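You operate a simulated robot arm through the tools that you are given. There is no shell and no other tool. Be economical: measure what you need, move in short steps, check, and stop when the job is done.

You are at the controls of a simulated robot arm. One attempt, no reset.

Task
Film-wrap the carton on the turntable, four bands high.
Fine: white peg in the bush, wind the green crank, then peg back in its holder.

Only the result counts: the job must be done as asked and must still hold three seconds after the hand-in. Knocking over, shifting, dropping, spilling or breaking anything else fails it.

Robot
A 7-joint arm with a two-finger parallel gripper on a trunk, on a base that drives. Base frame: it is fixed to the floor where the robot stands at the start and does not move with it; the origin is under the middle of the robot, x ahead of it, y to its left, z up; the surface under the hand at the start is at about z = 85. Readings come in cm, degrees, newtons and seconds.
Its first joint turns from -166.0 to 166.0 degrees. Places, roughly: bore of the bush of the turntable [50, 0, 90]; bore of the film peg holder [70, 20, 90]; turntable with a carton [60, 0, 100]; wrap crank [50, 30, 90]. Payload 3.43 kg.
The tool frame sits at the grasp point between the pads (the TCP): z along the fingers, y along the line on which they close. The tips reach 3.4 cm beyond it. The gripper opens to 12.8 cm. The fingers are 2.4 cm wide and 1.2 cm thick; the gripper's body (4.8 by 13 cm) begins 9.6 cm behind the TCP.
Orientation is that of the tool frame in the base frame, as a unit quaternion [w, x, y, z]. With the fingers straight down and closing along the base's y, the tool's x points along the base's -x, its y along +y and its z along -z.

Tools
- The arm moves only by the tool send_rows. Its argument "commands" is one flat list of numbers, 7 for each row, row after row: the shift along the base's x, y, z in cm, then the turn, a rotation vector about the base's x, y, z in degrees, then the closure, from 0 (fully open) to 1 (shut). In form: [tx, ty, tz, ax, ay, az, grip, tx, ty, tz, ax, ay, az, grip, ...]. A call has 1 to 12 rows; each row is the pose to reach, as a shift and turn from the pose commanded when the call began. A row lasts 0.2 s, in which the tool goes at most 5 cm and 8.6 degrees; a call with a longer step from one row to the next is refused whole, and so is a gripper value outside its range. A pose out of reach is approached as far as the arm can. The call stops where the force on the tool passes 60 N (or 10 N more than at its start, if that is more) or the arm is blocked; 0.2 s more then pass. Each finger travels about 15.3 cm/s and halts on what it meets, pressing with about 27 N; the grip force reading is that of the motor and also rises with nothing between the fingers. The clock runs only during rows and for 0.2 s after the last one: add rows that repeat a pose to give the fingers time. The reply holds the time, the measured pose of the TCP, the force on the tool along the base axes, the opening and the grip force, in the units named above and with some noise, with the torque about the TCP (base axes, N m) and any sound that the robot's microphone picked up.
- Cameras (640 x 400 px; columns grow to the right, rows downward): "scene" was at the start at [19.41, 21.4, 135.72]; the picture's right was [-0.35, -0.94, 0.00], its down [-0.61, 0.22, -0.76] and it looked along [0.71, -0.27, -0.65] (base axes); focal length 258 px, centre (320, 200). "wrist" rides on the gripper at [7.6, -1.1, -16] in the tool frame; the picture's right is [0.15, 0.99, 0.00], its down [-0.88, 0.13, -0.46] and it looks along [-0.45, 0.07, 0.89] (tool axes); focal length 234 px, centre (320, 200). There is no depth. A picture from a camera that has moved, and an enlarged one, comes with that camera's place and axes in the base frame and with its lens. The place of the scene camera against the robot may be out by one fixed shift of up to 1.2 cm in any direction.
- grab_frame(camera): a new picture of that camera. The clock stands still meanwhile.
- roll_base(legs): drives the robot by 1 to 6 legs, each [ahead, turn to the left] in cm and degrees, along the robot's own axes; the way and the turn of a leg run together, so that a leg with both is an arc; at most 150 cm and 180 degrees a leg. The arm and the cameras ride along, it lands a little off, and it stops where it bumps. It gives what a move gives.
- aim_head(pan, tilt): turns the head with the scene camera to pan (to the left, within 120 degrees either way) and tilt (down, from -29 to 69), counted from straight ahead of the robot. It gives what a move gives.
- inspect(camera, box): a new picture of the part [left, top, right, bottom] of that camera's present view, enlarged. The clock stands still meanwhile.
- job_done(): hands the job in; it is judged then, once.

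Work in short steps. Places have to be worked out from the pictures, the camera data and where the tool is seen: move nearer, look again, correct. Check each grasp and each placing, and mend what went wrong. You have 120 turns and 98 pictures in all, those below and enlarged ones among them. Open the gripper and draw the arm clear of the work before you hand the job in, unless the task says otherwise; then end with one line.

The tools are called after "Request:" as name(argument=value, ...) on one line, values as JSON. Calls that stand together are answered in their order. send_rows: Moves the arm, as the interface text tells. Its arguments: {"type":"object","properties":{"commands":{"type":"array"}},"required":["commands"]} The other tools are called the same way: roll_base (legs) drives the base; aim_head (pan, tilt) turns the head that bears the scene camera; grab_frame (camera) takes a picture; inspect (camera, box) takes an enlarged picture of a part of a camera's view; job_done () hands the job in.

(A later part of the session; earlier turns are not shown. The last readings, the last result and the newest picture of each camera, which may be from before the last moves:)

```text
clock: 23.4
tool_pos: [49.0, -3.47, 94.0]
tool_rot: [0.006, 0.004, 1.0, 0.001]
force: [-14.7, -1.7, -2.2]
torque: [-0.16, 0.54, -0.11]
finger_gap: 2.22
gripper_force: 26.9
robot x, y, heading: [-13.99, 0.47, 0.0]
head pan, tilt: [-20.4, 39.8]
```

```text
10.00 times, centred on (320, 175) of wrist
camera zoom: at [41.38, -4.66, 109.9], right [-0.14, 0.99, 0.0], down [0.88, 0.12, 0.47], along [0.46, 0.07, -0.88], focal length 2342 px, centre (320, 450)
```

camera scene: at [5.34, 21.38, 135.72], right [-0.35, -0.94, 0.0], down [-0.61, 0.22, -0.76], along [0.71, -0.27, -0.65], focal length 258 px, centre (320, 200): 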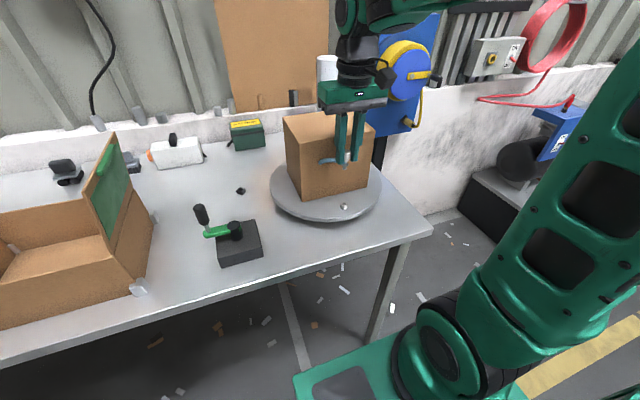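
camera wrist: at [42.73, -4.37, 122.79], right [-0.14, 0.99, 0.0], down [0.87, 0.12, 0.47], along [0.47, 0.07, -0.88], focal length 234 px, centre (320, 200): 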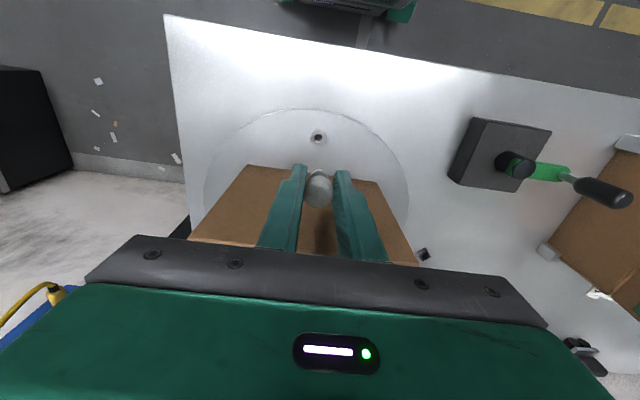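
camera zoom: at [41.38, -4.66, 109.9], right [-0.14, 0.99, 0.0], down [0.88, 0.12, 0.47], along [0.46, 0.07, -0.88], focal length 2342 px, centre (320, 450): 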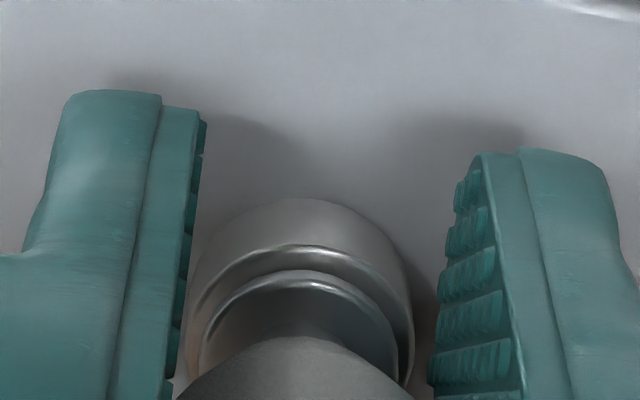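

The flange is within a millimetre or two of the bush. I relieve the x load, nudge 0.1 down and open the fingers.

Request:
send_rows(commands=[-0.15, 0, 0, 0, 0, 0, 1, -0.15, 0, -0.1, 0, 0, 0, 1, -0.15, 0, -0.1, 0, 0, 0, 0.9, -0.15, 0, -0.1, 0, 0, 0, 0.7, -0.15, 0, -0.1, 0, 0, 0, 0.6, -0.15, 0, -0.1, 0, 0, 0, 0.6])

Request:
inspect(camera="scene", box=[316, 180, 364, 210])

Request:
inspect(camera="wrist", box=[272, 145, 368, 205])

```text
clock: 24.8
tool_pos: [49.16, -3.46, 93.97]
tool_rot: [0.007, 0.003, 1.0, 0.002]
force: [-0.4, -0.5, 0.0]
torque: [0.03, 0.0, -0.02]
finger_gap: 5.11
gripper_force: 0.1
robot x, y, heading: [-14.1, 0.3, -0.2]
head pan, tilt: [-20.4, 39.8]
```

```text
13.33 times, centred on (340, 195) of scene
camera zoom: at [5.34, 21.38, 135.72], right [-0.35, -0.94, 0.0], down [-0.61, 0.22, -0.76], along [0.71, -0.27, -0.65], focal length 3444 px, centre (53, 267)
```

zoom: 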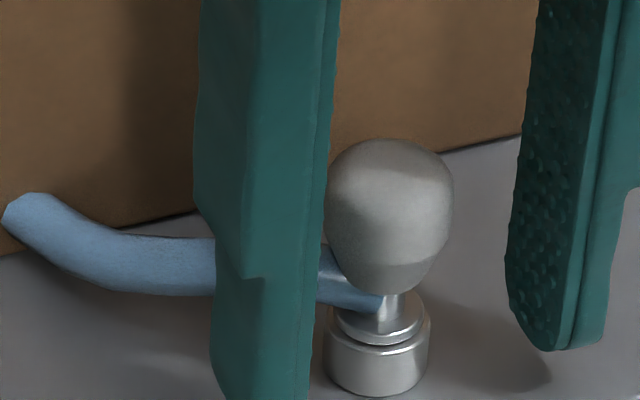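

```text
6.67 times, centred on (320, 175) of wrist
camera zoom: at [41.32, -4.67, 109.8], right [-0.14, 0.99, 0.0], down [0.87, 0.12, 0.47], along [0.46, 0.07, -0.88], focal length 1561 px, centre (320, 367)
```

zoom: 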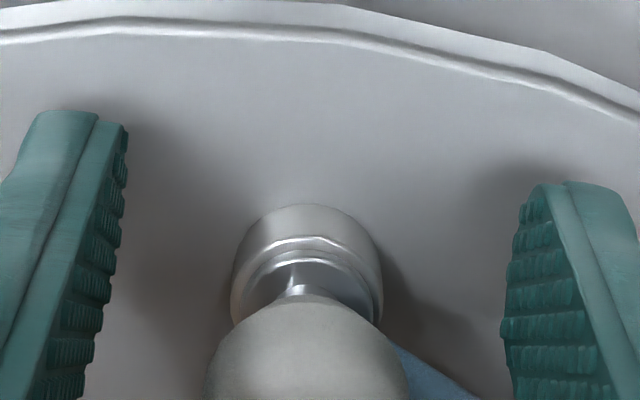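

The peg is seated with its flange on the bush. I rise straight up clear of it and look at the whole scene.

Request:
send_rows(commands=[0, 0, 3, 0, 0, 0, 0.6, 0, 0, 7, 0, 0, 0, 0.6, 0, 0, 11, 0, 0, 0, 0.6, 0, 0, 14, 0, 0, 0, 0.6, 0, 4, 14, 0, 0, 0, 0.6, 0, 8.5, 14, 0, 0, 0, 0.6, 0, 13, 14, 0, 0, 0, 0.6, 0.4, 18, 14, 0, 0, 0, 0.6, 0.8, 22.5, 14, 0, 0, 0, 0.6, 0.8, 25, 14, 0, 0, 0, 0.6, 0.8, 25, 14, 0, 0, 0, 0.6])

Request:
grab_frame(camera="scene")

Request:
grab_frame(camera="wrist")

```text
refused: row 8 steps farther than a row can; nothing moved
```

```text
53 pictures are left
camera scene: at [5.34, 21.38, 135.72], right [-0.35, -0.94, 0.0], down [-0.61, 0.22, -0.76], along [0.71, -0.27, -0.65], focal length 258 px, centre (320, 200)
```

scene: 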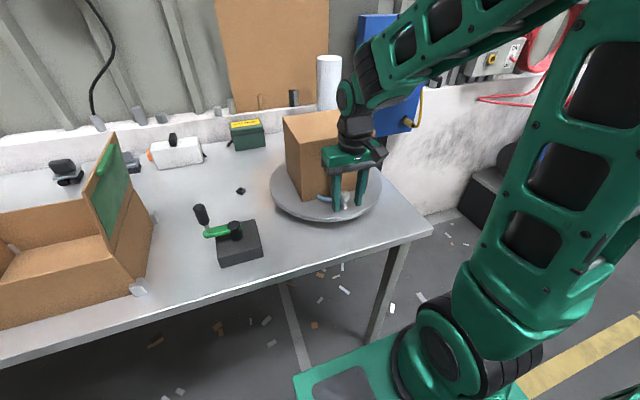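

```text
52 pictures are left
camera wrist: at [41.32, -4.67, 109.8], right [-0.14, 0.99, 0.0], down [0.87, 0.12, 0.47], along [0.46, 0.07, -0.88], focal length 234 px, centre (320, 200)
```

wrist: 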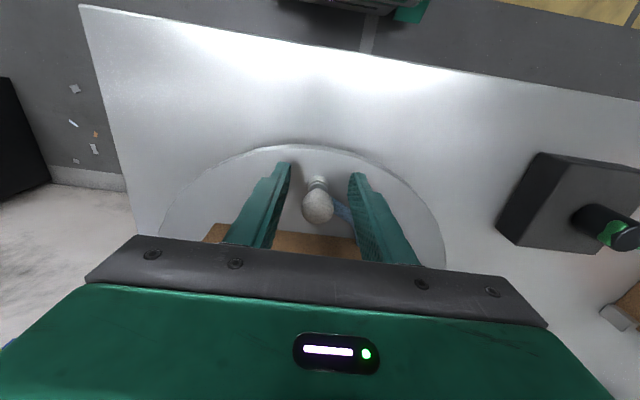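

One row was slightly too long, so nothing moved. I resend with shorter steps, rising first.

Request:
send_rows(commands=[0, 0, 3, 0, 0, 0, 0.6, 0, 0, 7, 0, 0, 0, 0.6, 0, 0, 11, 0, 0, 0, 0.6, 0, 0, 14, 0, 0, 0, 0.6, 0, 4, 14, 0, 0, 0, 0.6, 0, 8.5, 14, 0, 0, 0, 0.6, 0, 13, 14, 0, 0, 0, 0.6, 0, 17.5, 14, 0, 0, 0, 0.6, 0, 22, 14, 0, 0, 0, 0.6, 0, 26.5, 14, 0, 0, 0, 0.6, 0, 26.5, 14, 0, 0, 0, 0.6])

Request:
grab_frame(camera="scene")

Request:
grab_frame(camera="wrist")

```text
clock: 27.2
tool_pos: [49.2, 23.08, 108.0]
tool_rot: [0.007, 0.004, 1.0, 0.002]
force: [-0.5, 0.2, -0.3]
torque: [0.01, -0.04, -0.01]
finger_gap: 5.11
gripper_force: 0.0
robot x, y, heading: [-14.26, 0.32, -0.1]
head pan, tilt: [-20.4, 39.8]
```

```text
51 pictures are left
camera scene: at [5.33, 21.38, 135.72], right [-0.35, -0.94, 0.0], down [-0.61, 0.22, -0.76], along [0.71, -0.27, -0.65], focal length 258 px, centre (320, 200)
```

scene: 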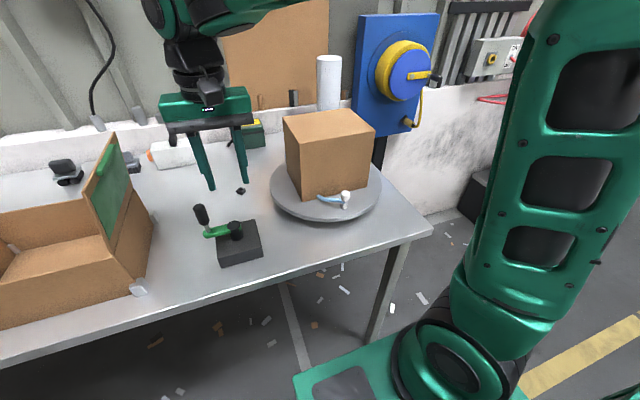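

```text
50 pictures are left
camera wrist: at [41.42, 21.82, 123.88], right [-0.14, 0.99, 0.0], down [0.88, 0.12, 0.47], along [0.46, 0.07, -0.88], focal length 234 px, centre (320, 200)
```

wrist: 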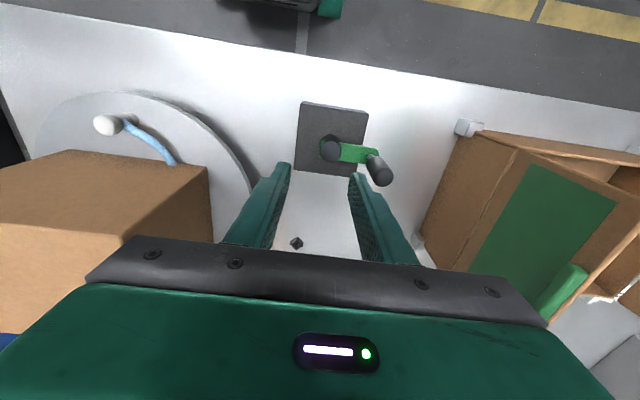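

The handle appears at about (49.6, 30.0) with its top at z ≈ 101 and the hub at (49.5, 24.6). I move above the handle and check.

Request:
send_rows(commands=[0.4, 3.5, 0, 0, 0, 0, 0.6, 0.4, 6.9, 0, 0, 0, 0, 0.6, 0.4, 6.9, -1.5, 0, 0, 0, 0.6, 0.4, 6.9, -1.5, 0, 0, 0, 0.6])

Request:
inspect(camera="wrist", box=[240, 80, 400, 180])

Request:
inspect(camera="scene", box=[150, 160, 310, 260])

```text
clock: 28.2
tool_pos: [49.64, 30.03, 106.45]
tool_rot: [0.008, 0.004, 1.0, 0.002]
force: [0.1, -0.1, 0.4]
torque: [0.0, 0.0, 0.02]
finger_gap: 5.13
gripper_force: 0.0
robot x, y, heading: [-14.08, 0.43, -0.4]
head pan, tilt: [-20.4, 39.8]
```

```text
4.00 times, centred on (320, 130) of wrist
camera zoom: at [41.86, 28.84, 122.31], right [-0.14, 0.99, 0.0], down [0.87, 0.12, 0.47], along [0.46, 0.07, -0.88], focal length 937 px, centre (320, 480)
```

zoom: 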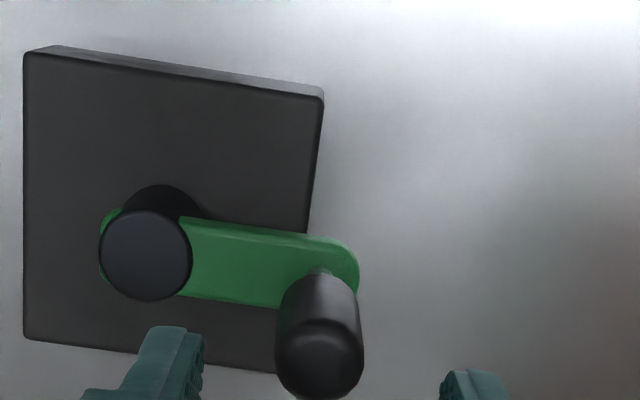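

```text
4.00 times, centred on (230, 210) of scene
camera zoom: at [5.34, 21.38, 135.72], right [-0.35, -0.94, 0.0], down [-0.61, 0.22, -0.76], along [0.71, -0.27, -0.65], focal length 1033 px, centre (680, 160)
```

zoom: 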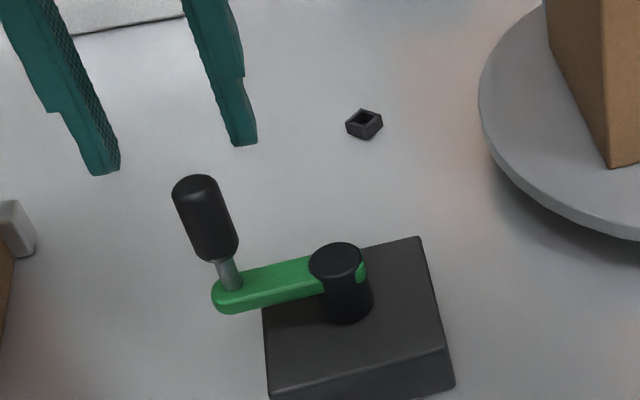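

The handle is centred between the fingers and its knob spans z ≈ 96.4–101. I descend to TCP z ≈ 99.6 and close on it.

Request:
send_rows(commands=[0.15, 0, -2.5, 0, 0, 0, 0.6, 0.15, 0, -5, 0, 0, 0, 0.6, 0.15, 0, -6.8, 0, 0, 0, 0.6, 0.15, 0, -6.8, 0, 0, 0, 0.7, 0.15, 0, -6.8, 0, 0, 0, 0.9, 0.15, 0, -6.8, 0, 0, 0, 1, 0.15, 0, -6.8, 0, 0, 0, 1])

Request:
inspect(camera="scene", box=[150, 160, 310, 260])

Request:
inspect(camera="wrist", box=[220, 100, 380, 200])

```text
clock: 29.8
tool_pos: [49.69, 30.09, 99.65]
tool_rot: [0.008, 0.003, 1.0, 0.003]
force: [1.8, 12.6, -4.0]
torque: [-0.44, -0.89, 0.06]
finger_gap: 2.25
gripper_force: 45.3
robot x, y, heading: [-13.97, 0.21, 0.1]
head pan, tilt: [-20.4, 39.8]
```

```text
4.00 times, centred on (230, 210) of scene
camera zoom: at [5.36, 21.44, 135.7], right [-0.35, -0.94, 0.01], down [-0.61, 0.22, -0.76], along [0.71, -0.27, -0.65], focal length 1033 px, centre (680, 160)
```

zoom: 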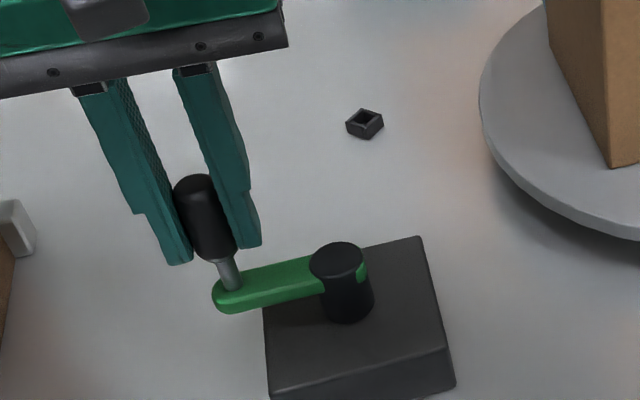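

```text
4.00 times, centred on (300, 150) of wrist
camera zoom: at [41.95, 28.87, 115.55], right [-0.14, 0.99, 0.0], down [0.87, 0.12, 0.47], along [0.46, 0.07, -0.88], focal length 937 px, centre (400, 400)
```

zoom: 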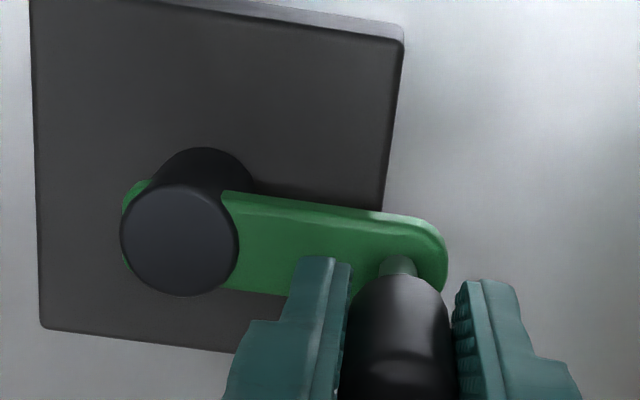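

The handle is held. I estimate the hub at (49.6, 24.8) with a crank radius of about 5.3, and try a careful 40° clockwise to see the response of the turntable.

Request:
send_rows(commands=[0.46, 0.06, 0, 0, 0, 0, 1, 0.92, 0.0, 0, 0, 0, 0, 1, 1.37, -0.1, 0, 0, 0, 0, 1, 1.81, -0.24, 0, 0, 0, 0, 1, 2.24, -0.42, 0, 0, 0, 0, 1, 2.65, -0.63, 0, 0, 0, 0, 1, 3.04, -0.88, 0, 0, 0, 0, 1, 3.41, -1.16, 0, 0, 0, 0, 1, 3.41, -1.16, 0, 0, 0, 0, 1])

Request:
grab_frame(camera="scene")

```text
clock: 31.8
tool_pos: [52.95, 28.74, 99.67]
tool_rot: [0.006, 0.003, 1.0, 0.001]
force: [-0.9, 0.8, -0.2]
torque: [-0.03, 0.02, 0.02]
finger_gap: 0.01
gripper_force: 32.9
robot x, y, heading: [-14.04, 0.05, -0.1]
head pan, tilt: [-20.4, 39.8]
```

```text
45 pictures are left
camera scene: at [5.34, 21.39, 135.72], right [-0.35, -0.94, 0.0], down [-0.61, 0.22, -0.76], along [0.71, -0.27, -0.65], focal length 258 px, centre (320, 200)
```

scene: 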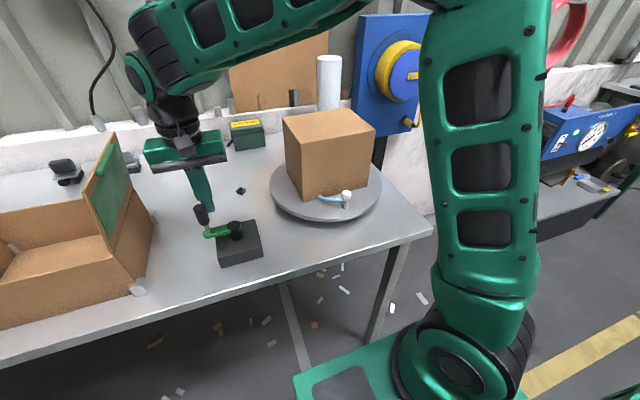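

The knob slipped out of the pads and the crank did not turn; the fingers are now shut on its +x side. A closed-finger push tangentially doesn't rely on friction, so I try pushing it counter-clockwise along the crank circle.

Request:
send_rows(commands=[-0.38, 0.3, 0, 0, 0, 0, 1, -0.75, 0.56, 0, 0, 0, 0, 1, -1.15, 0.77, 0, 0, 0, 0, 1, -1.57, 0.95, 0, 0, 0, 0, 1, -2.0, 1.08, 0, 0, 0, 0, 1, -2.45, 1.18, 0, 0, 0, 0, 1, -2.9, 1.24, 0, 0, 0, 0, 1, -3.35, 1.26, 0, 0, 0, 0, 1, -3.8, 1.24, 0, 0, 0, 0, 1, -4.25, 1.18, 0, 0, 0, 0, 1, -4.7, 1.08, 0, 0, 0, 0, 1])

Request:
grab_frame(camera="scene")

```text
clock: 34.2
tool_pos: [48.26, 30.04, 99.6]
tool_rot: [0.006, 0.003, 1.0, 0.002]
force: [0.0, -0.5, -1.1]
torque: [-0.01, 0.01, 0.02]
finger_gap: 0.01
gripper_force: 32.8
robot x, y, heading: [-14.31, -0.06, 0.3]
head pan, tilt: [-20.4, 39.8]
```

```text
44 pictures are left
camera scene: at [5.35, 21.38, 135.72], right [-0.35, -0.94, 0.0], down [-0.61, 0.22, -0.76], along [0.71, -0.27, -0.65], focal length 258 px, centre (320, 200)
```

scene: 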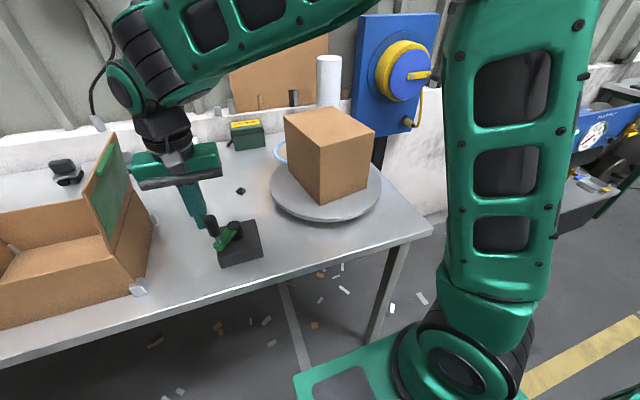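

The crank turned with almost no resistance and the turntable moved. I zoom on both.

Request:
inspect(camera="scene", box=[190, 90, 430, 240])

Request:
grab_frame(camera="wrist")

```text
2.67 times, centred on (310, 165) of scene
camera zoom: at [5.35, 21.38, 135.72], right [-0.35, -0.94, 0.0], down [-0.61, 0.22, -0.76], along [0.71, -0.27, -0.65], focal length 689 px, centre (347, 293)
```

zoom: 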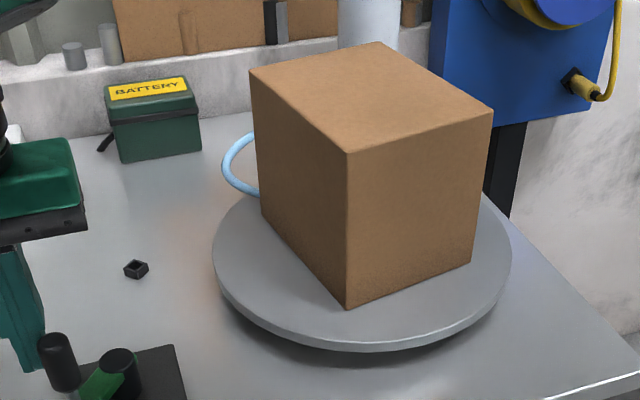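

```text
42 pictures are left
camera wrist: at [40.57, 28.78, 115.5], right [-0.14, 0.99, 0.0], down [0.88, 0.12, 0.47], along [0.46, 0.07, -0.88], focal length 234 px, centre (320, 200)
```

wrist: 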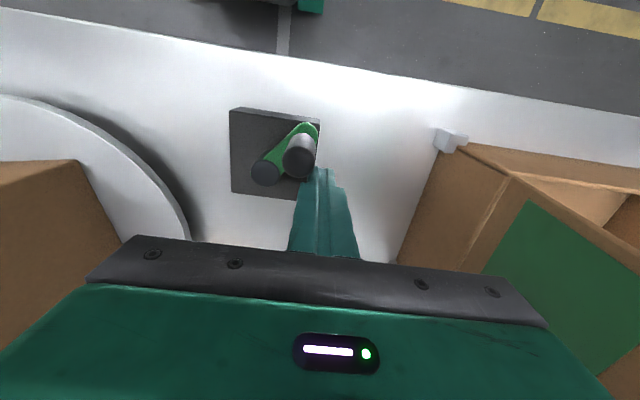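

The crank only moves counter-clockwise (it held firm the other way) and turns the table. Now it sits at about 52° with my fingers lagging behind. I keep pushing around the circle another quarter or so.

Request:
send_rows(commands=[-0.73, -0.28, 0, 0, 0, 0, 1, -1.49, -0.66, 0, 0, 0, 0, 1, -2.18, -1.15, 0, 0, 0, 0, 1, -2.79, -1.75, 0, 0, 0, 0, 1, -3.29, -2.43, 0, 0, 0, 0, 1, -3.68, -3.18, 0, 0, 0, 0, 1, -3.95, -3.98, 0, 0, 0, 0, 1, -4.09, -4.82, 0, 0, 0, 0, 1, -4.1, -5.67, 0, 0, 0, 0, 1, -3.97, -6.5, 0, 0, 0, 0, 1, -3.82, -7.05, 0, 0, 0, 0, 1, -3.72, -7.31, 0, 0, 0, 0, 1])

Request:
inspect(camera="scene", box=[190, 90, 430, 240])

Request:
grab_frame(camera="wrist")

```text
clock: 36.8
tool_pos: [44.59, 22.49, 99.69]
tool_rot: [0.007, 0.004, 1.0, 0.002]
force: [0.0, 0.1, 0.5]
torque: [-0.02, 0.0, -0.04]
finger_gap: 0.03
gripper_force: 32.8
robot x, y, heading: [-13.92, 0.68, 0.1]
head pan, tilt: [-20.4, 39.8]
```

```text
2.67 times, centred on (310, 165) of scene
camera zoom: at [5.33, 21.39, 135.72], right [-0.35, -0.94, 0.0], down [-0.61, 0.22, -0.76], along [0.71, -0.27, -0.65], focal length 689 px, centre (347, 293)
```

zoom: 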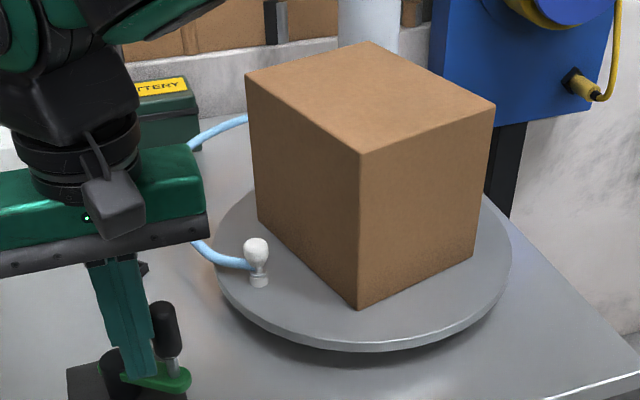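

```text
40 pictures are left
camera wrist: at [36.89, 21.37, 115.53], right [-0.14, 0.99, 0.0], down [0.88, 0.12, 0.47], along [0.46, 0.07, -0.88], focal length 234 px, centre (320, 200)
```

wrist: 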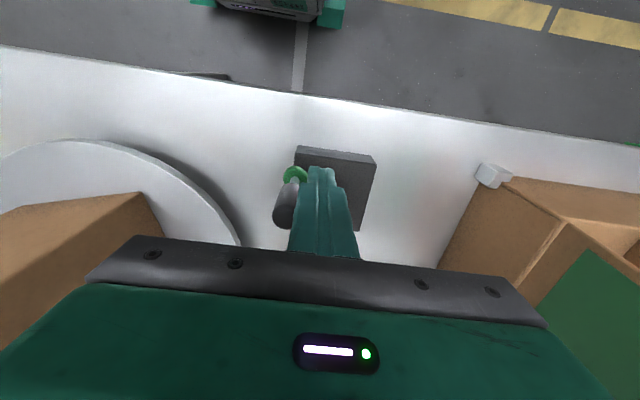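

The table turns counter-clockwise about twice as fast as the crank, and the peg is now at the left. The knob is near 131°, and fitting the three knob positions gives a crank circle centre of about (49.6, 24.3) with R ≈ 5.9. I keep pushing.

Request:
send_rows(commands=[0.02, -0.85, 0, 0, 0, 0, 1, 0.46, -1.52, 0, 0, 0, 0, 1, 0.98, -2.12, 0, 0, 0, 0, 1, 1.58, -2.64, 0, 0, 0, 0, 1, 2.25, -3.08, 0, 0, 0, 0, 1, 2.97, -3.41, 0, 0, 0, 0, 1, 3.73, -3.64, 0, 0, 0, 0, 1, 4.51, -3.77, 0, 0, 0, 0, 1, 5.31, -3.78, 0, 0, 0, 0, 1, 6.1, -3.69, 0, 0, 0, 0, 1, 6.87, -3.48, 0, 0, 0, 0, 1, 7.24, -3.34, 0, 0, 0, 0, 1])

Request:
inspect(camera="scene", box=[190, 90, 430, 240])

Request:
grab_frame(camera="wrist")

```text
clock: 39.4
tool_pos: [51.99, 19.25, 99.77]
tool_rot: [0.007, 0.003, 1.0, 0.002]
force: [-0.8, 0.3, 0.0]
torque: [-0.02, 0.01, 0.0]
finger_gap: 0.01
gripper_force: 33.1
robot x, y, heading: [-14.05, 0.05, 0.1]
head pan, tilt: [-20.4, 39.8]
```

```text
2.67 times, centred on (310, 165) of scene
camera zoom: at [5.33, 21.38, 135.72], right [-0.35, -0.94, 0.0], down [-0.61, 0.22, -0.76], along [0.71, -0.27, -0.65], focal length 689 px, centre (347, 293)
```

zoom: 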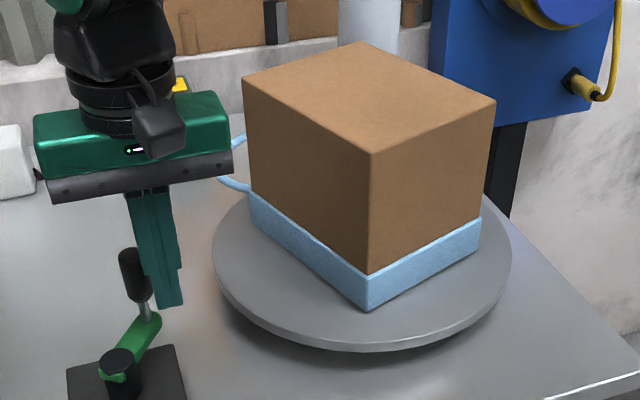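

```text
38 pictures are left
camera wrist: at [44.19, 18.0, 115.59], right [-0.14, 0.99, 0.0], down [0.87, 0.12, 0.47], along [0.46, 0.07, -0.88], focal length 234 px, centre (320, 200)
```

wrist: 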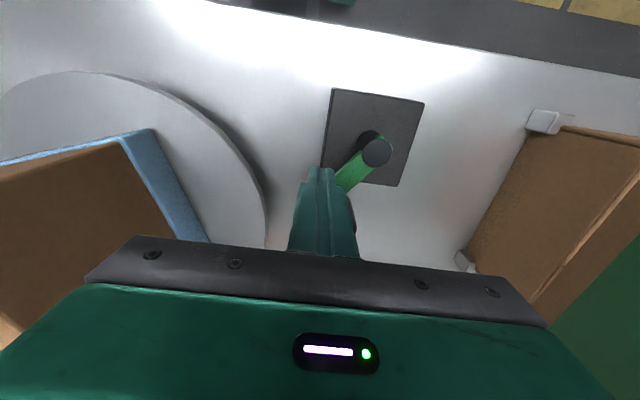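

The first film band is on: one band per table turn, about half a crank turn each. I keep pushing the crank in the same direction and count bands.

Request:
send_rows(commands=[0.55, 0.26, 0, 0, 0, 0, 1, 1.2, 0.72, 0, 0, 0, 0, 1, 1.78, 1.26, 0, 0, 0, 0, 1, 2.28, 1.88, 0, 0, 0, 0, 1, 2.69, 2.56, 0, 0, 0, 0, 1, 3.0, 3.29, 0, 0, 0, 0, 1, 3.21, 4.06, 0, 0, 0, 0, 1, 3.3, 4.85, 0, 0, 0, 0, 1, 3.29, 5.65, 0, 0, 0, 0, 1, 3.16, 6.43, 0, 0, 0, 0, 1, 2.93, 7.19, 0, 0, 0, 0, 1, 2.6, 7.91, 0, 0, 0, 0, 1])

Request:
grab_frame(camera="scene")

```text
clock: 42.0
tool_pos: [54.69, 27.24, 99.62]
tool_rot: [0.008, 0.003, 1.0, 0.004]
force: [0.5, -0.4, -0.8]
torque: [0.04, 0.06, 0.0]
finger_gap: 0.01
gripper_force: 32.9
robot x, y, heading: [-14.07, 0.65, -0.2]
head pan, tilt: [-20.4, 39.8]
```

```text
37 pictures are left
camera scene: at [5.35, 21.38, 135.72], right [-0.35, -0.94, 0.0], down [-0.61, 0.22, -0.76], along [0.71, -0.27, -0.65], focal length 258 px, centre (320, 200)
```

scene: 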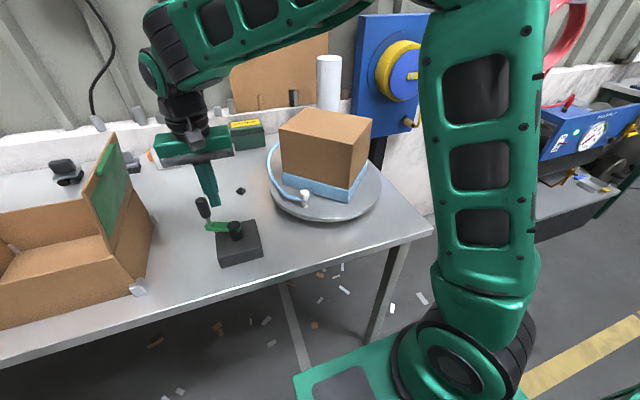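

The peg is coming round to the left front, at a table total of about 667°. I continue with the next arc.

Request:
send_rows(commands=[-0.44, 0.67, 0, 0, 0, 0, 1, -0.96, 1.27, 0, 0, 0, 0, 1, -1.56, 1.79, 0, 0, 0, 0, 1, -2.23, 2.23, 0, 0, 0, 0, 1, -2.95, 2.56, 0, 0, 0, 0, 1, -3.71, 2.79, 0, 0, 0, 0, 1, -4.49, 2.92, 0, 0, 0, 0, 1, -5.29, 2.93, 0, 0, 0, 0, 1, -6.08, 2.84, 0, 0, 0, 0, 1, -6.85, 2.63, 0, 0, 0, 0, 1, -7.58, 2.32, 0, 0, 0, 0, 1, -8.26, 1.91, 0, 0, 0, 0, 1])

Request:
grab_frame(camera="scene")

```text
clock: 44.6
tool_pos: [46.16, 29.05, 99.66]
tool_rot: [0.007, 0.004, 1.0, 0.002]
force: [-0.6, -0.6, -0.3]
torque: [0.0, 0.03, 0.02]
finger_gap: 0.01
gripper_force: 32.7
robot x, y, heading: [-14.33, 0.1, -0.1]
head pan, tilt: [-20.4, 39.8]
```

```text
36 pictures are left
camera scene: at [5.35, 21.39, 135.72], right [-0.35, -0.94, 0.0], down [-0.61, 0.22, -0.76], along [0.71, -0.27, -0.65], focal length 258 px, centre (320, 200)
```

scene: 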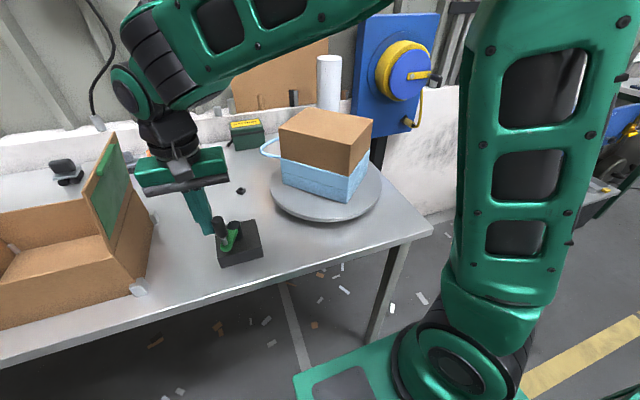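

Two bands are on. Next arc.

Request:
send_rows(commands=[-0.48, -0.52, 0, 0, 0, 0, 1, -0.99, -1.06, 0, 0, 0, 0, 1, -1.42, -1.67, 0, 0, 0, 0, 1, -1.77, -2.33, 0, 0, 0, 0, 1, -2.03, -3.03, 0, 0, 0, 0, 1, -2.19, -3.76, 0, 0, 0, 0, 1, -2.26, -4.5, 0, 0, 0, 0, 1, -2.23, -5.25, 0, 0, 0, 0, 1, -2.1, -5.98, 0, 0, 0, 0, 1, -1.88, -6.69, 0, 0, 0, 0, 1, -1.57, -7.37, 0, 0, 0, 0, 1, -1.17, -8.0, 0, 0, 0, 0, 1])

Request:
grab_frame(camera="scene")

```text
clock: 47.2
tool_pos: [45.04, 20.97, 99.63]
tool_rot: [0.007, 0.003, 1.0, 0.002]
force: [-0.4, -0.1, -0.4]
torque: [0.0, -0.01, -0.03]
finger_gap: 0.02
gripper_force: 33.0
robot x, y, heading: [-13.66, 0.49, -0.2]
head pan, tilt: [-20.4, 39.8]
```

```text
35 pictures are left
camera scene: at [5.33, 21.39, 135.72], right [-0.35, -0.94, 0.0], down [-0.61, 0.22, -0.76], along [0.71, -0.27, -0.65], focal length 258 px, centre (320, 200)
```

scene: 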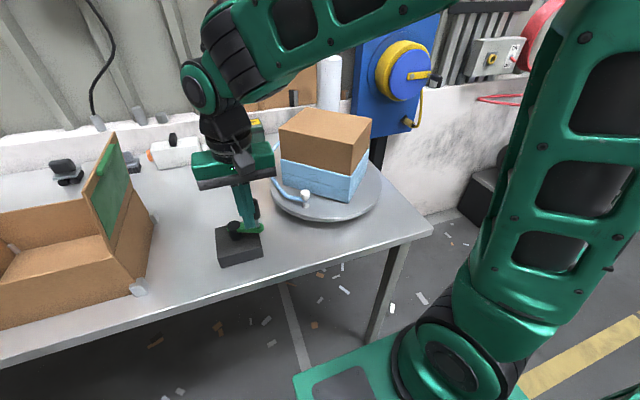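

The table total is about 1027° (peg at left front again). Next arc, which should finish band three.

Request:
send_rows(commands=[0.43, -0.49, 0, 0, 0, 0, 1, 0.97, -1.0, 0, 0, 0, 0, 1, 1.58, -1.43, 0, 0, 0, 0, 1, 2.24, -1.78, 0, 0, 0, 0, 1, 2.94, -2.04, 0, 0, 0, 0, 1, 3.67, -2.2, 0, 0, 0, 0, 1, 4.41, -2.27, 0, 0, 0, 0, 1, 5.16, -2.24, 0, 0, 0, 0, 1, 5.89, -2.11, 0, 0, 0, 0, 1, 6.6, -1.89, 0, 0, 0, 0, 1, 7.28, -1.58, 0, 0, 0, 0, 1, 7.91, -1.18, 0, 0, 0, 0, 1])

Request:
grab_frame(camera="scene")

```text
clock: 49.8
tool_pos: [52.97, 19.85, 99.66]
tool_rot: [0.007, 0.004, 1.0, 0.002]
force: [0.1, 0.7, 0.1]
torque: [0.02, 0.03, -0.02]
finger_gap: 0.01
gripper_force: 32.8
robot x, y, heading: [-13.73, 0.31, -0.0]
head pan, tilt: [-20.4, 39.8]
```

```text
34 pictures are left
camera scene: at [5.35, 21.39, 135.72], right [-0.35, -0.94, 0.0], down [-0.61, 0.22, -0.76], along [0.71, -0.27, -0.65], focal length 258 px, centre (320, 200)
```

scene: 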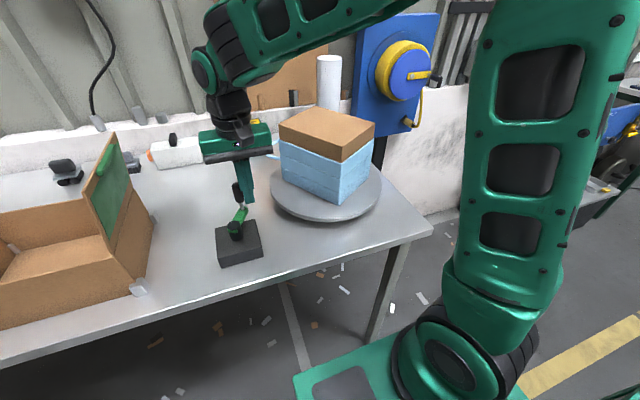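

Three bands. Next arc brings the table near 1390°, just short of the fourth.

Request:
send_rows(commands=[0.59, 0.45, 0, 0, 0, 0, 1, 1.09, 1.0, 0, 0, 0, 0, 1, 1.52, 1.61, 0, 0, 0, 0, 1, 1.86, 2.28, 0, 0, 0, 0, 1, 2.11, 2.98, 0, 0, 0, 0, 1, 2.27, 3.71, 0, 0, 0, 0, 1, 2.33, 4.45, 0, 0, 0, 0, 1, 2.29, 5.2, 0, 0, 0, 0, 1, 2.16, 5.93, 0, 0, 0, 0, 1, 1.93, 6.64, 0, 0, 0, 0, 1, 1.62, 7.31, 0, 0, 0, 0, 1])

Request:
inspect(camera="scene", box=[170, 90, 410, 240])

```text
clock: 52.2
tool_pos: [54.51, 27.33, 99.66]
tool_rot: [0.008, 0.001, 1.0, 0.003]
force: [-0.5, -0.4, 0.0]
torque: [0.04, -0.05, 0.0]
finger_gap: 0.01
gripper_force: 32.8
robot x, y, heading: [-14.09, 0.22, -0.0]
head pan, tilt: [-20.4, 39.8]
```

```text
2.67 times, centred on (290, 165) of scene
camera zoom: at [5.34, 21.38, 135.72], right [-0.35, -0.94, 0.0], down [-0.61, 0.22, -0.76], along [0.71, -0.27, -0.65], focal length 689 px, centre (400, 293)
```

zoom: 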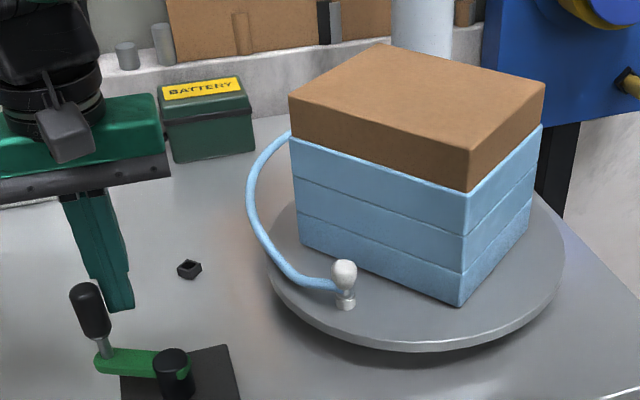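

About 50° of table (25° of crank) remain for band four. I advance slowly to avoid coasting past it.

Request:
send_rows(commands=[-0.32, 0.4, 0, 0, 0, 0, 1, -0.69, 0.87, 0, 0, 0, 0, 1, -1.1, 1.3, 0, 0, 0, 0, 1, -1.48, 1.62, 0, 0, 0, 0, 1, -1.8, 1.86, 0, 0, 0, 0, 1, -2.14, 2.07, 0, 0, 0, 0, 1, -2.4, 2.21, 0, 0, 0, 0, 1, -2.67, 2.34, 0, 0, 0, 0, 1])

Request:
inspect(camera="scene", box=[170, 90, 410, 240])

```text
clock: 54.0
tool_pos: [51.84, 29.55, 99.68]
tool_rot: [0.007, 0.002, 1.0, 0.002]
force: [0.9, -0.6, -0.6]
torque: [0.0, 0.01, 0.01]
finger_gap: 0.0
gripper_force: 32.9
robot x, y, heading: [-14.03, 0.54, -0.1]
head pan, tilt: [-20.4, 39.8]
```

```text
2.67 times, centred on (290, 165) of scene
camera zoom: at [5.35, 21.38, 135.72], right [-0.35, -0.94, 0.0], down [-0.61, 0.22, -0.76], along [0.71, -0.27, -0.65], focal length 689 px, centre (400, 293)
```

zoom: 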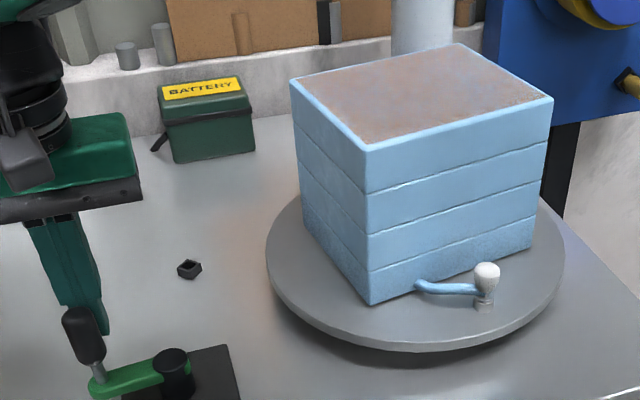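

Four bands are on and the carton is fully wrapped. The peg has turned about 9° past its starting place, to about (50.1, -5.6). I back off the knob, rise, and move above the peg.

Request:
send_rows(commands=[1.0, -0.6, 0, 0, 0, 0, 1, 1.0, -0.6, 3, 0, 0, 0, 1, 1.0, -0.6, 7.5, 0, 0, 0, 1, 0.5, -4.5, 8.5, 0, 0, 0, 0.8, 0, -9, 8.5, 0, 0, 0, 0.5, -0.5, -13.5, 8.5, 0, 0, 0, 0.5, -1, -18, 8.5, 0, 0, 0, 0.5, -1.5, -22.5, 8.5, 0, 0, 0, 0.5, -2, -27, 8.5, 0, 0, 0, 0.5, -2.2, -31.5, 8.5, 0, 0, 0, 0.5, -2.2, -35.2, 8.5, 0, 0, 0, 0.5, -2.2, -35.2, 8.5, 0, 0, 0, 0.5])

Request:
grab_frame(camera="wrist")

Request:
grab_frame(camera="scene")

```text
clock: 56.6
tool_pos: [49.73, -6.07, 108.03]
tool_rot: [0.007, 0.003, 1.0, 0.002]
force: [-0.3, -0.5, 0.4]
torque: [-0.01, 0.02, -0.03]
finger_gap: 6.39
gripper_force: 0.1
robot x, y, heading: [-13.97, 0.0, -0.3]
head pan, tilt: [-20.4, 39.8]
```

```text
31 pictures are left
camera wrist: at [41.99, -7.24, 123.91], right [-0.14, 0.99, 0.0], down [0.87, 0.12, 0.47], along [0.46, 0.07, -0.88], focal length 234 px, centre (320, 200)
```

wrist: 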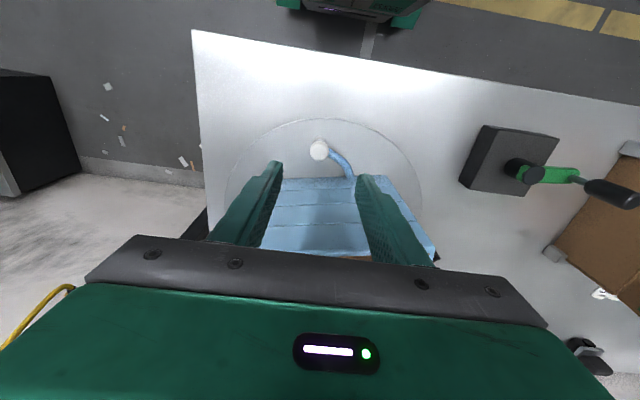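

```text
30 pictures are left
camera scene: at [5.33, 21.38, 135.72], right [-0.35, -0.94, 0.0], down [-0.61, 0.22, -0.76], along [0.71, -0.27, -0.65], focal length 258 px, centre (320, 200)
```

scene: 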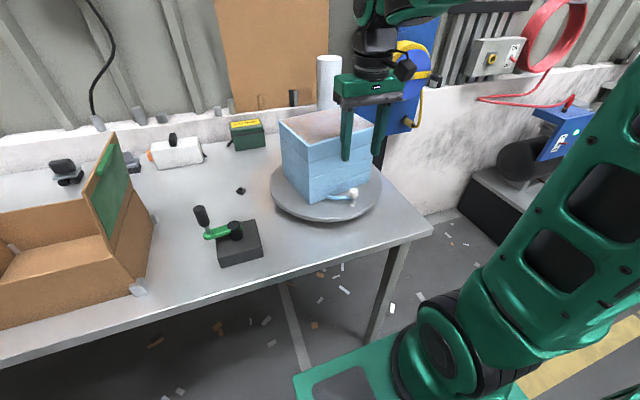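

The peg head reads at (50.1, -6.0), nearly under the tool. I descend to z ≈ 99 and refine.

Request:
send_rows(commands=[0.35, 0.05, -3, 0, 0, 0, 0.5, 0.35, 0.05, -6, 0, 0, 0, 0.5, 0.35, 0.05, -9, 0, 0, 0, 0.5, 0.35, 0.05, -9, 0, 0, 0, 0.5])

Request:
inspect(camera="wrist", box=[240, 110, 400, 210])

Request:
inspect(camera="scene", box=[290, 140, 418, 220])

```text
clock: 57.6
tool_pos: [50.23, -5.64, 99.23]
tool_rot: [0.007, 0.004, 1.0, 0.002]
force: [0.4, -0.2, 0.3]
torque: [-0.01, 0.01, 0.03]
finger_gap: 6.39
gripper_force: 0.1
robot x, y, heading: [-13.89, 0.27, -0.1]
head pan, tilt: [-20.4, 39.8]
```

```text
4.00 times, centred on (320, 160) of wrist
camera zoom: at [42.5, -6.87, 115.04], right [-0.14, 0.99, 0.0], down [0.88, 0.12, 0.47], along [0.46, 0.07, -0.88], focal length 937 px, centre (320, 360)
```

zoom: 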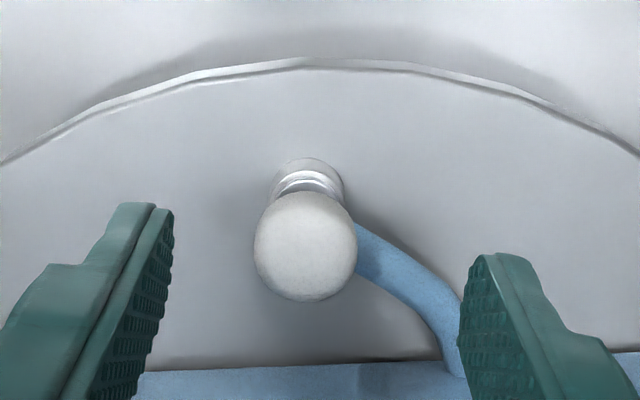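

```text
5.00 times, centred on (354, 180) of scene
camera zoom: at [5.33, 21.38, 135.72], right [-0.35, -0.94, 0.0], down [-0.61, 0.22, -0.76], along [0.71, -0.27, -0.65], focal length 1291 px, centre (150, 300)
```

zoom: 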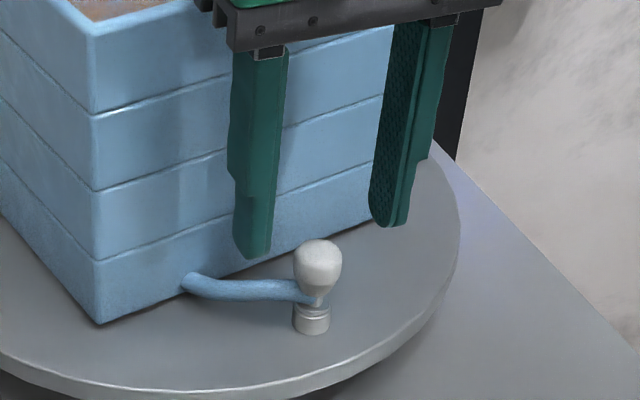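

The peg sits 0.25 cm to -y of the tool axis. I correct that, descend to z ≈ 94.4 and close on the head.

Request:
send_rows(commands=[0.05, -0.27, -2, 0, 0, 0, 0.5, 0.05, -0.27, -4, 0, 0, 0, 0.5, 0.05, -0.27, -4.8, 0, 0, 0, 0.5, 0.05, -0.27, -4.8, 0, 0, 0, 0.7, 0.05, -0.27, -4.8, 0, 0, 0, 0.85, 0.05, -0.27, -4.8, 0, 0, 0, 1, 0.05, -0.27, -4.8, 0, 0, 0, 1])

Request:
inspect(camera="scene", box=[310, 160, 390, 210])

```text
clock: 59.2
tool_pos: [50.27, -5.84, 94.3]
tool_rot: [0.007, 0.004, 1.0, 0.002]
force: [-1.1, -0.1, -1.7]
torque: [-0.05, 0.03, 0.13]
finger_gap: 2.25
gripper_force: 27.2
robot x, y, heading: [-13.8, -0.04, -0.1]
head pan, tilt: [-20.4, 39.8]
```

```text
8.00 times, centred on (350, 185) of scene
camera zoom: at [5.34, 21.38, 135.72], right [-0.35, -0.94, 0.0], down [-0.61, 0.22, -0.76], along [0.71, -0.27, -0.65], focal length 2066 px, centre (80, 320)
```

zoom: 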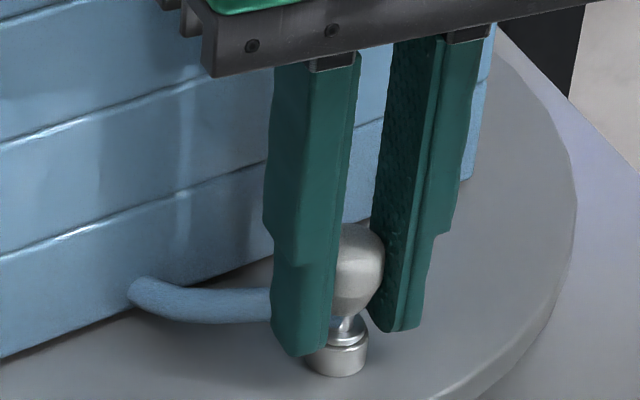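

The peg is gripped cleanly with nearly zero side load. I lift straight up out of the bush.

Request:
send_rows(commands=[0, 0, 0.5, 0, 0, 0, 1, 0, 0, 1.2, 0, 0, 0, 1, 0, 0, 2.5, 0, 0, 0, 1, 0, 0, 5, 0, 0, 0, 1, 0, 0, 9, 0, 0, 0, 1, 0, 0, 13, 0, 0, 0, 1, 0, 0, 13, 0, 0, 0, 1])

Request:
grab_frame(camera="scene")

```text
clock: 60.8
tool_pos: [50.32, -6.0, 107.26]
tool_rot: [0.007, 0.003, 1.0, 0.002]
force: [-0.6, -0.4, -0.2]
torque: [0.02, 0.01, 0.01]
finger_gap: 2.19
gripper_force: 26.8
robot x, y, heading: [-13.95, 0.15, 0.1]
head pan, tilt: [-20.4, 39.8]
```

```text
26 pictures are left
camera scene: at [5.34, 21.38, 135.72], right [-0.35, -0.94, 0.0], down [-0.61, 0.22, -0.76], along [0.71, -0.27, -0.65], focal length 258 px, centre (320, 200)
```

scene: 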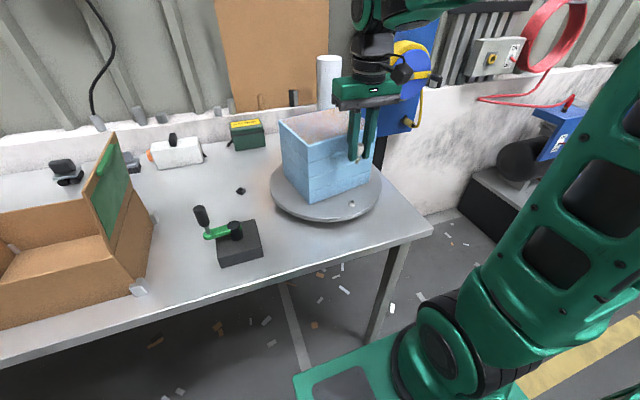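

The peg is out of the bush. I carry it back around the left front of the carton to above its holder.

Request:
send_rows(commands=[0, 4.5, 1, 0, 0, 0, 1, 0, 9, 1, 0, 0, 0, 1, 0, 13.5, 1, 0, 0, 0, 1, 0, 18, 1, 0, 0, 0, 1, 1, 22, 1, 0, 0, 0, 1, 4, 25, 1, 0, 0, 0, 1, 8, 27, 1, 0, 0, 0, 1, 12.5, 27.5, 0, 0, 0, 0, 1, 17, 27.5, -2, 0, 0, 0, 1, 20.8, 27.5, -4, 0, 0, 0, 1, 20.8, 27.5, -6, 0, 0, 0, 1, 20.8, 27.5, -6, 0, 0, 0, 1])

Request:
inspect(camera="scene", box=[190, 130, 290, 193])

Request:
inspect(camera="wrist", box=[240, 110, 400, 210])

```text
clock: 63.4
tool_pos: [70.86, 21.65, 101.23]
tool_rot: [0.007, 0.004, 1.0, 0.002]
force: [0.2, -0.5, -0.8]
torque: [0.0, -0.02, 0.01]
finger_gap: 2.2
gripper_force: 27.2
robot x, y, heading: [-14.16, 0.38, -0.0]
head pan, tilt: [-20.4, 39.8]
```

```text
6.35 times, centred on (240, 162) of scene
camera zoom: at [5.35, 21.39, 135.72], right [-0.35, -0.94, 0.0], down [-0.61, 0.22, -0.76], along [0.71, -0.27, -0.65], focal length 1640 px, centre (828, 444)
```

zoom: 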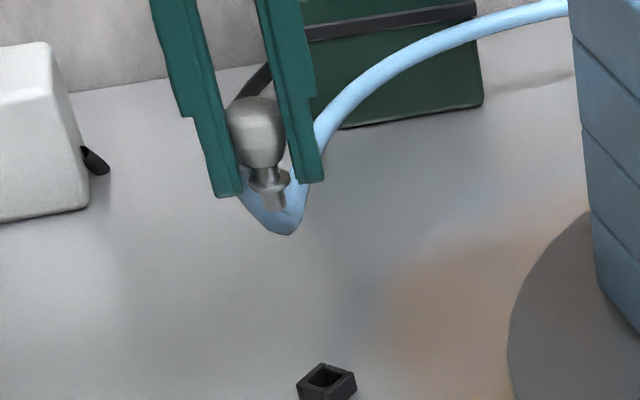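

```text
4.00 times, centred on (320, 160) of wrist
camera zoom: at [63.2, 20.51, 117.14], right [-0.14, 0.99, 0.0], down [0.87, 0.12, 0.47], along [0.46, 0.07, -0.88], focal length 937 px, centre (320, 360)
```

zoom: 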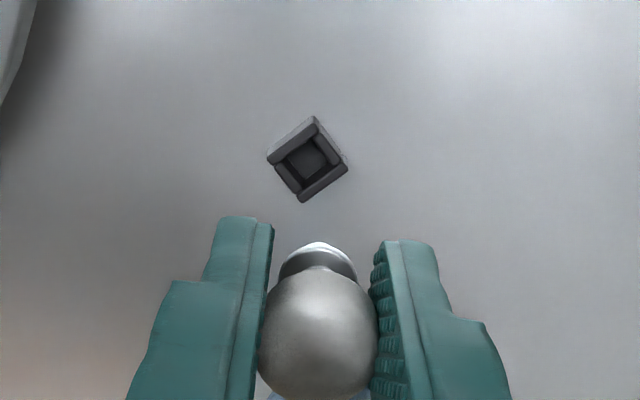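

By the wrist view and the recorded seat pose, the holder is about +0.55 in x and -0.3 in y. I move there, descend to z ≈ 94, and refine.

Request:
send_rows(commands=[0.55, -0.3, -2, 0, 0, 0, 1, 0.55, -0.3, -5, 0, 0, 0, 1, 0.55, -0.3, -7, 0, 0, 0, 1, 0.55, -0.3, -7, 0, 0, 0, 1])

Request:
inspect(camera="scene", box=[220, 165, 268, 195])

Request:
inspect(camera="wrist", box=[272, 130, 368, 190])

```text
clock: 64.4
tool_pos: [71.49, 21.41, 94.21]
tool_rot: [0.007, 0.004, 1.0, 0.001]
force: [-0.3, 0.2, -1.0]
torque: [0.01, 0.02, -0.01]
finger_gap: 2.21
gripper_force: 26.7
robot x, y, heading: [-14.21, 0.2, -0.2]
head pan, tilt: [-20.4, 39.8]
```

```text
13.33 times, centred on (244, 180) of scene
camera zoom: at [5.35, 21.39, 135.72], right [-0.35, -0.94, 0.0], down [-0.61, 0.22, -0.76], along [0.71, -0.27, -0.65], focal length 3444 px, centre (1333, 467)
```

zoom: 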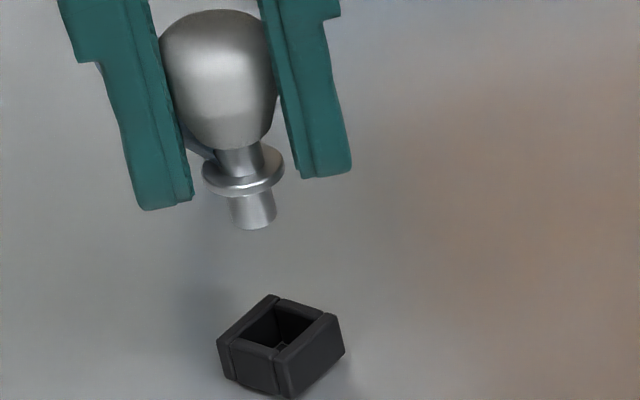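

```text
6.67 times, centred on (320, 160) of wrist
camera zoom: at [63.66, 20.13, 110.16], right [-0.14, 0.99, 0.0], down [0.87, 0.12, 0.47], along [0.46, 0.07, -0.88], focal length 1561 px, centre (320, 467)
```

zoom: 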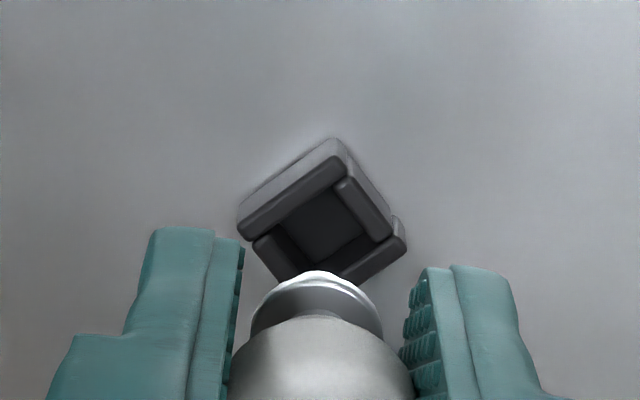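

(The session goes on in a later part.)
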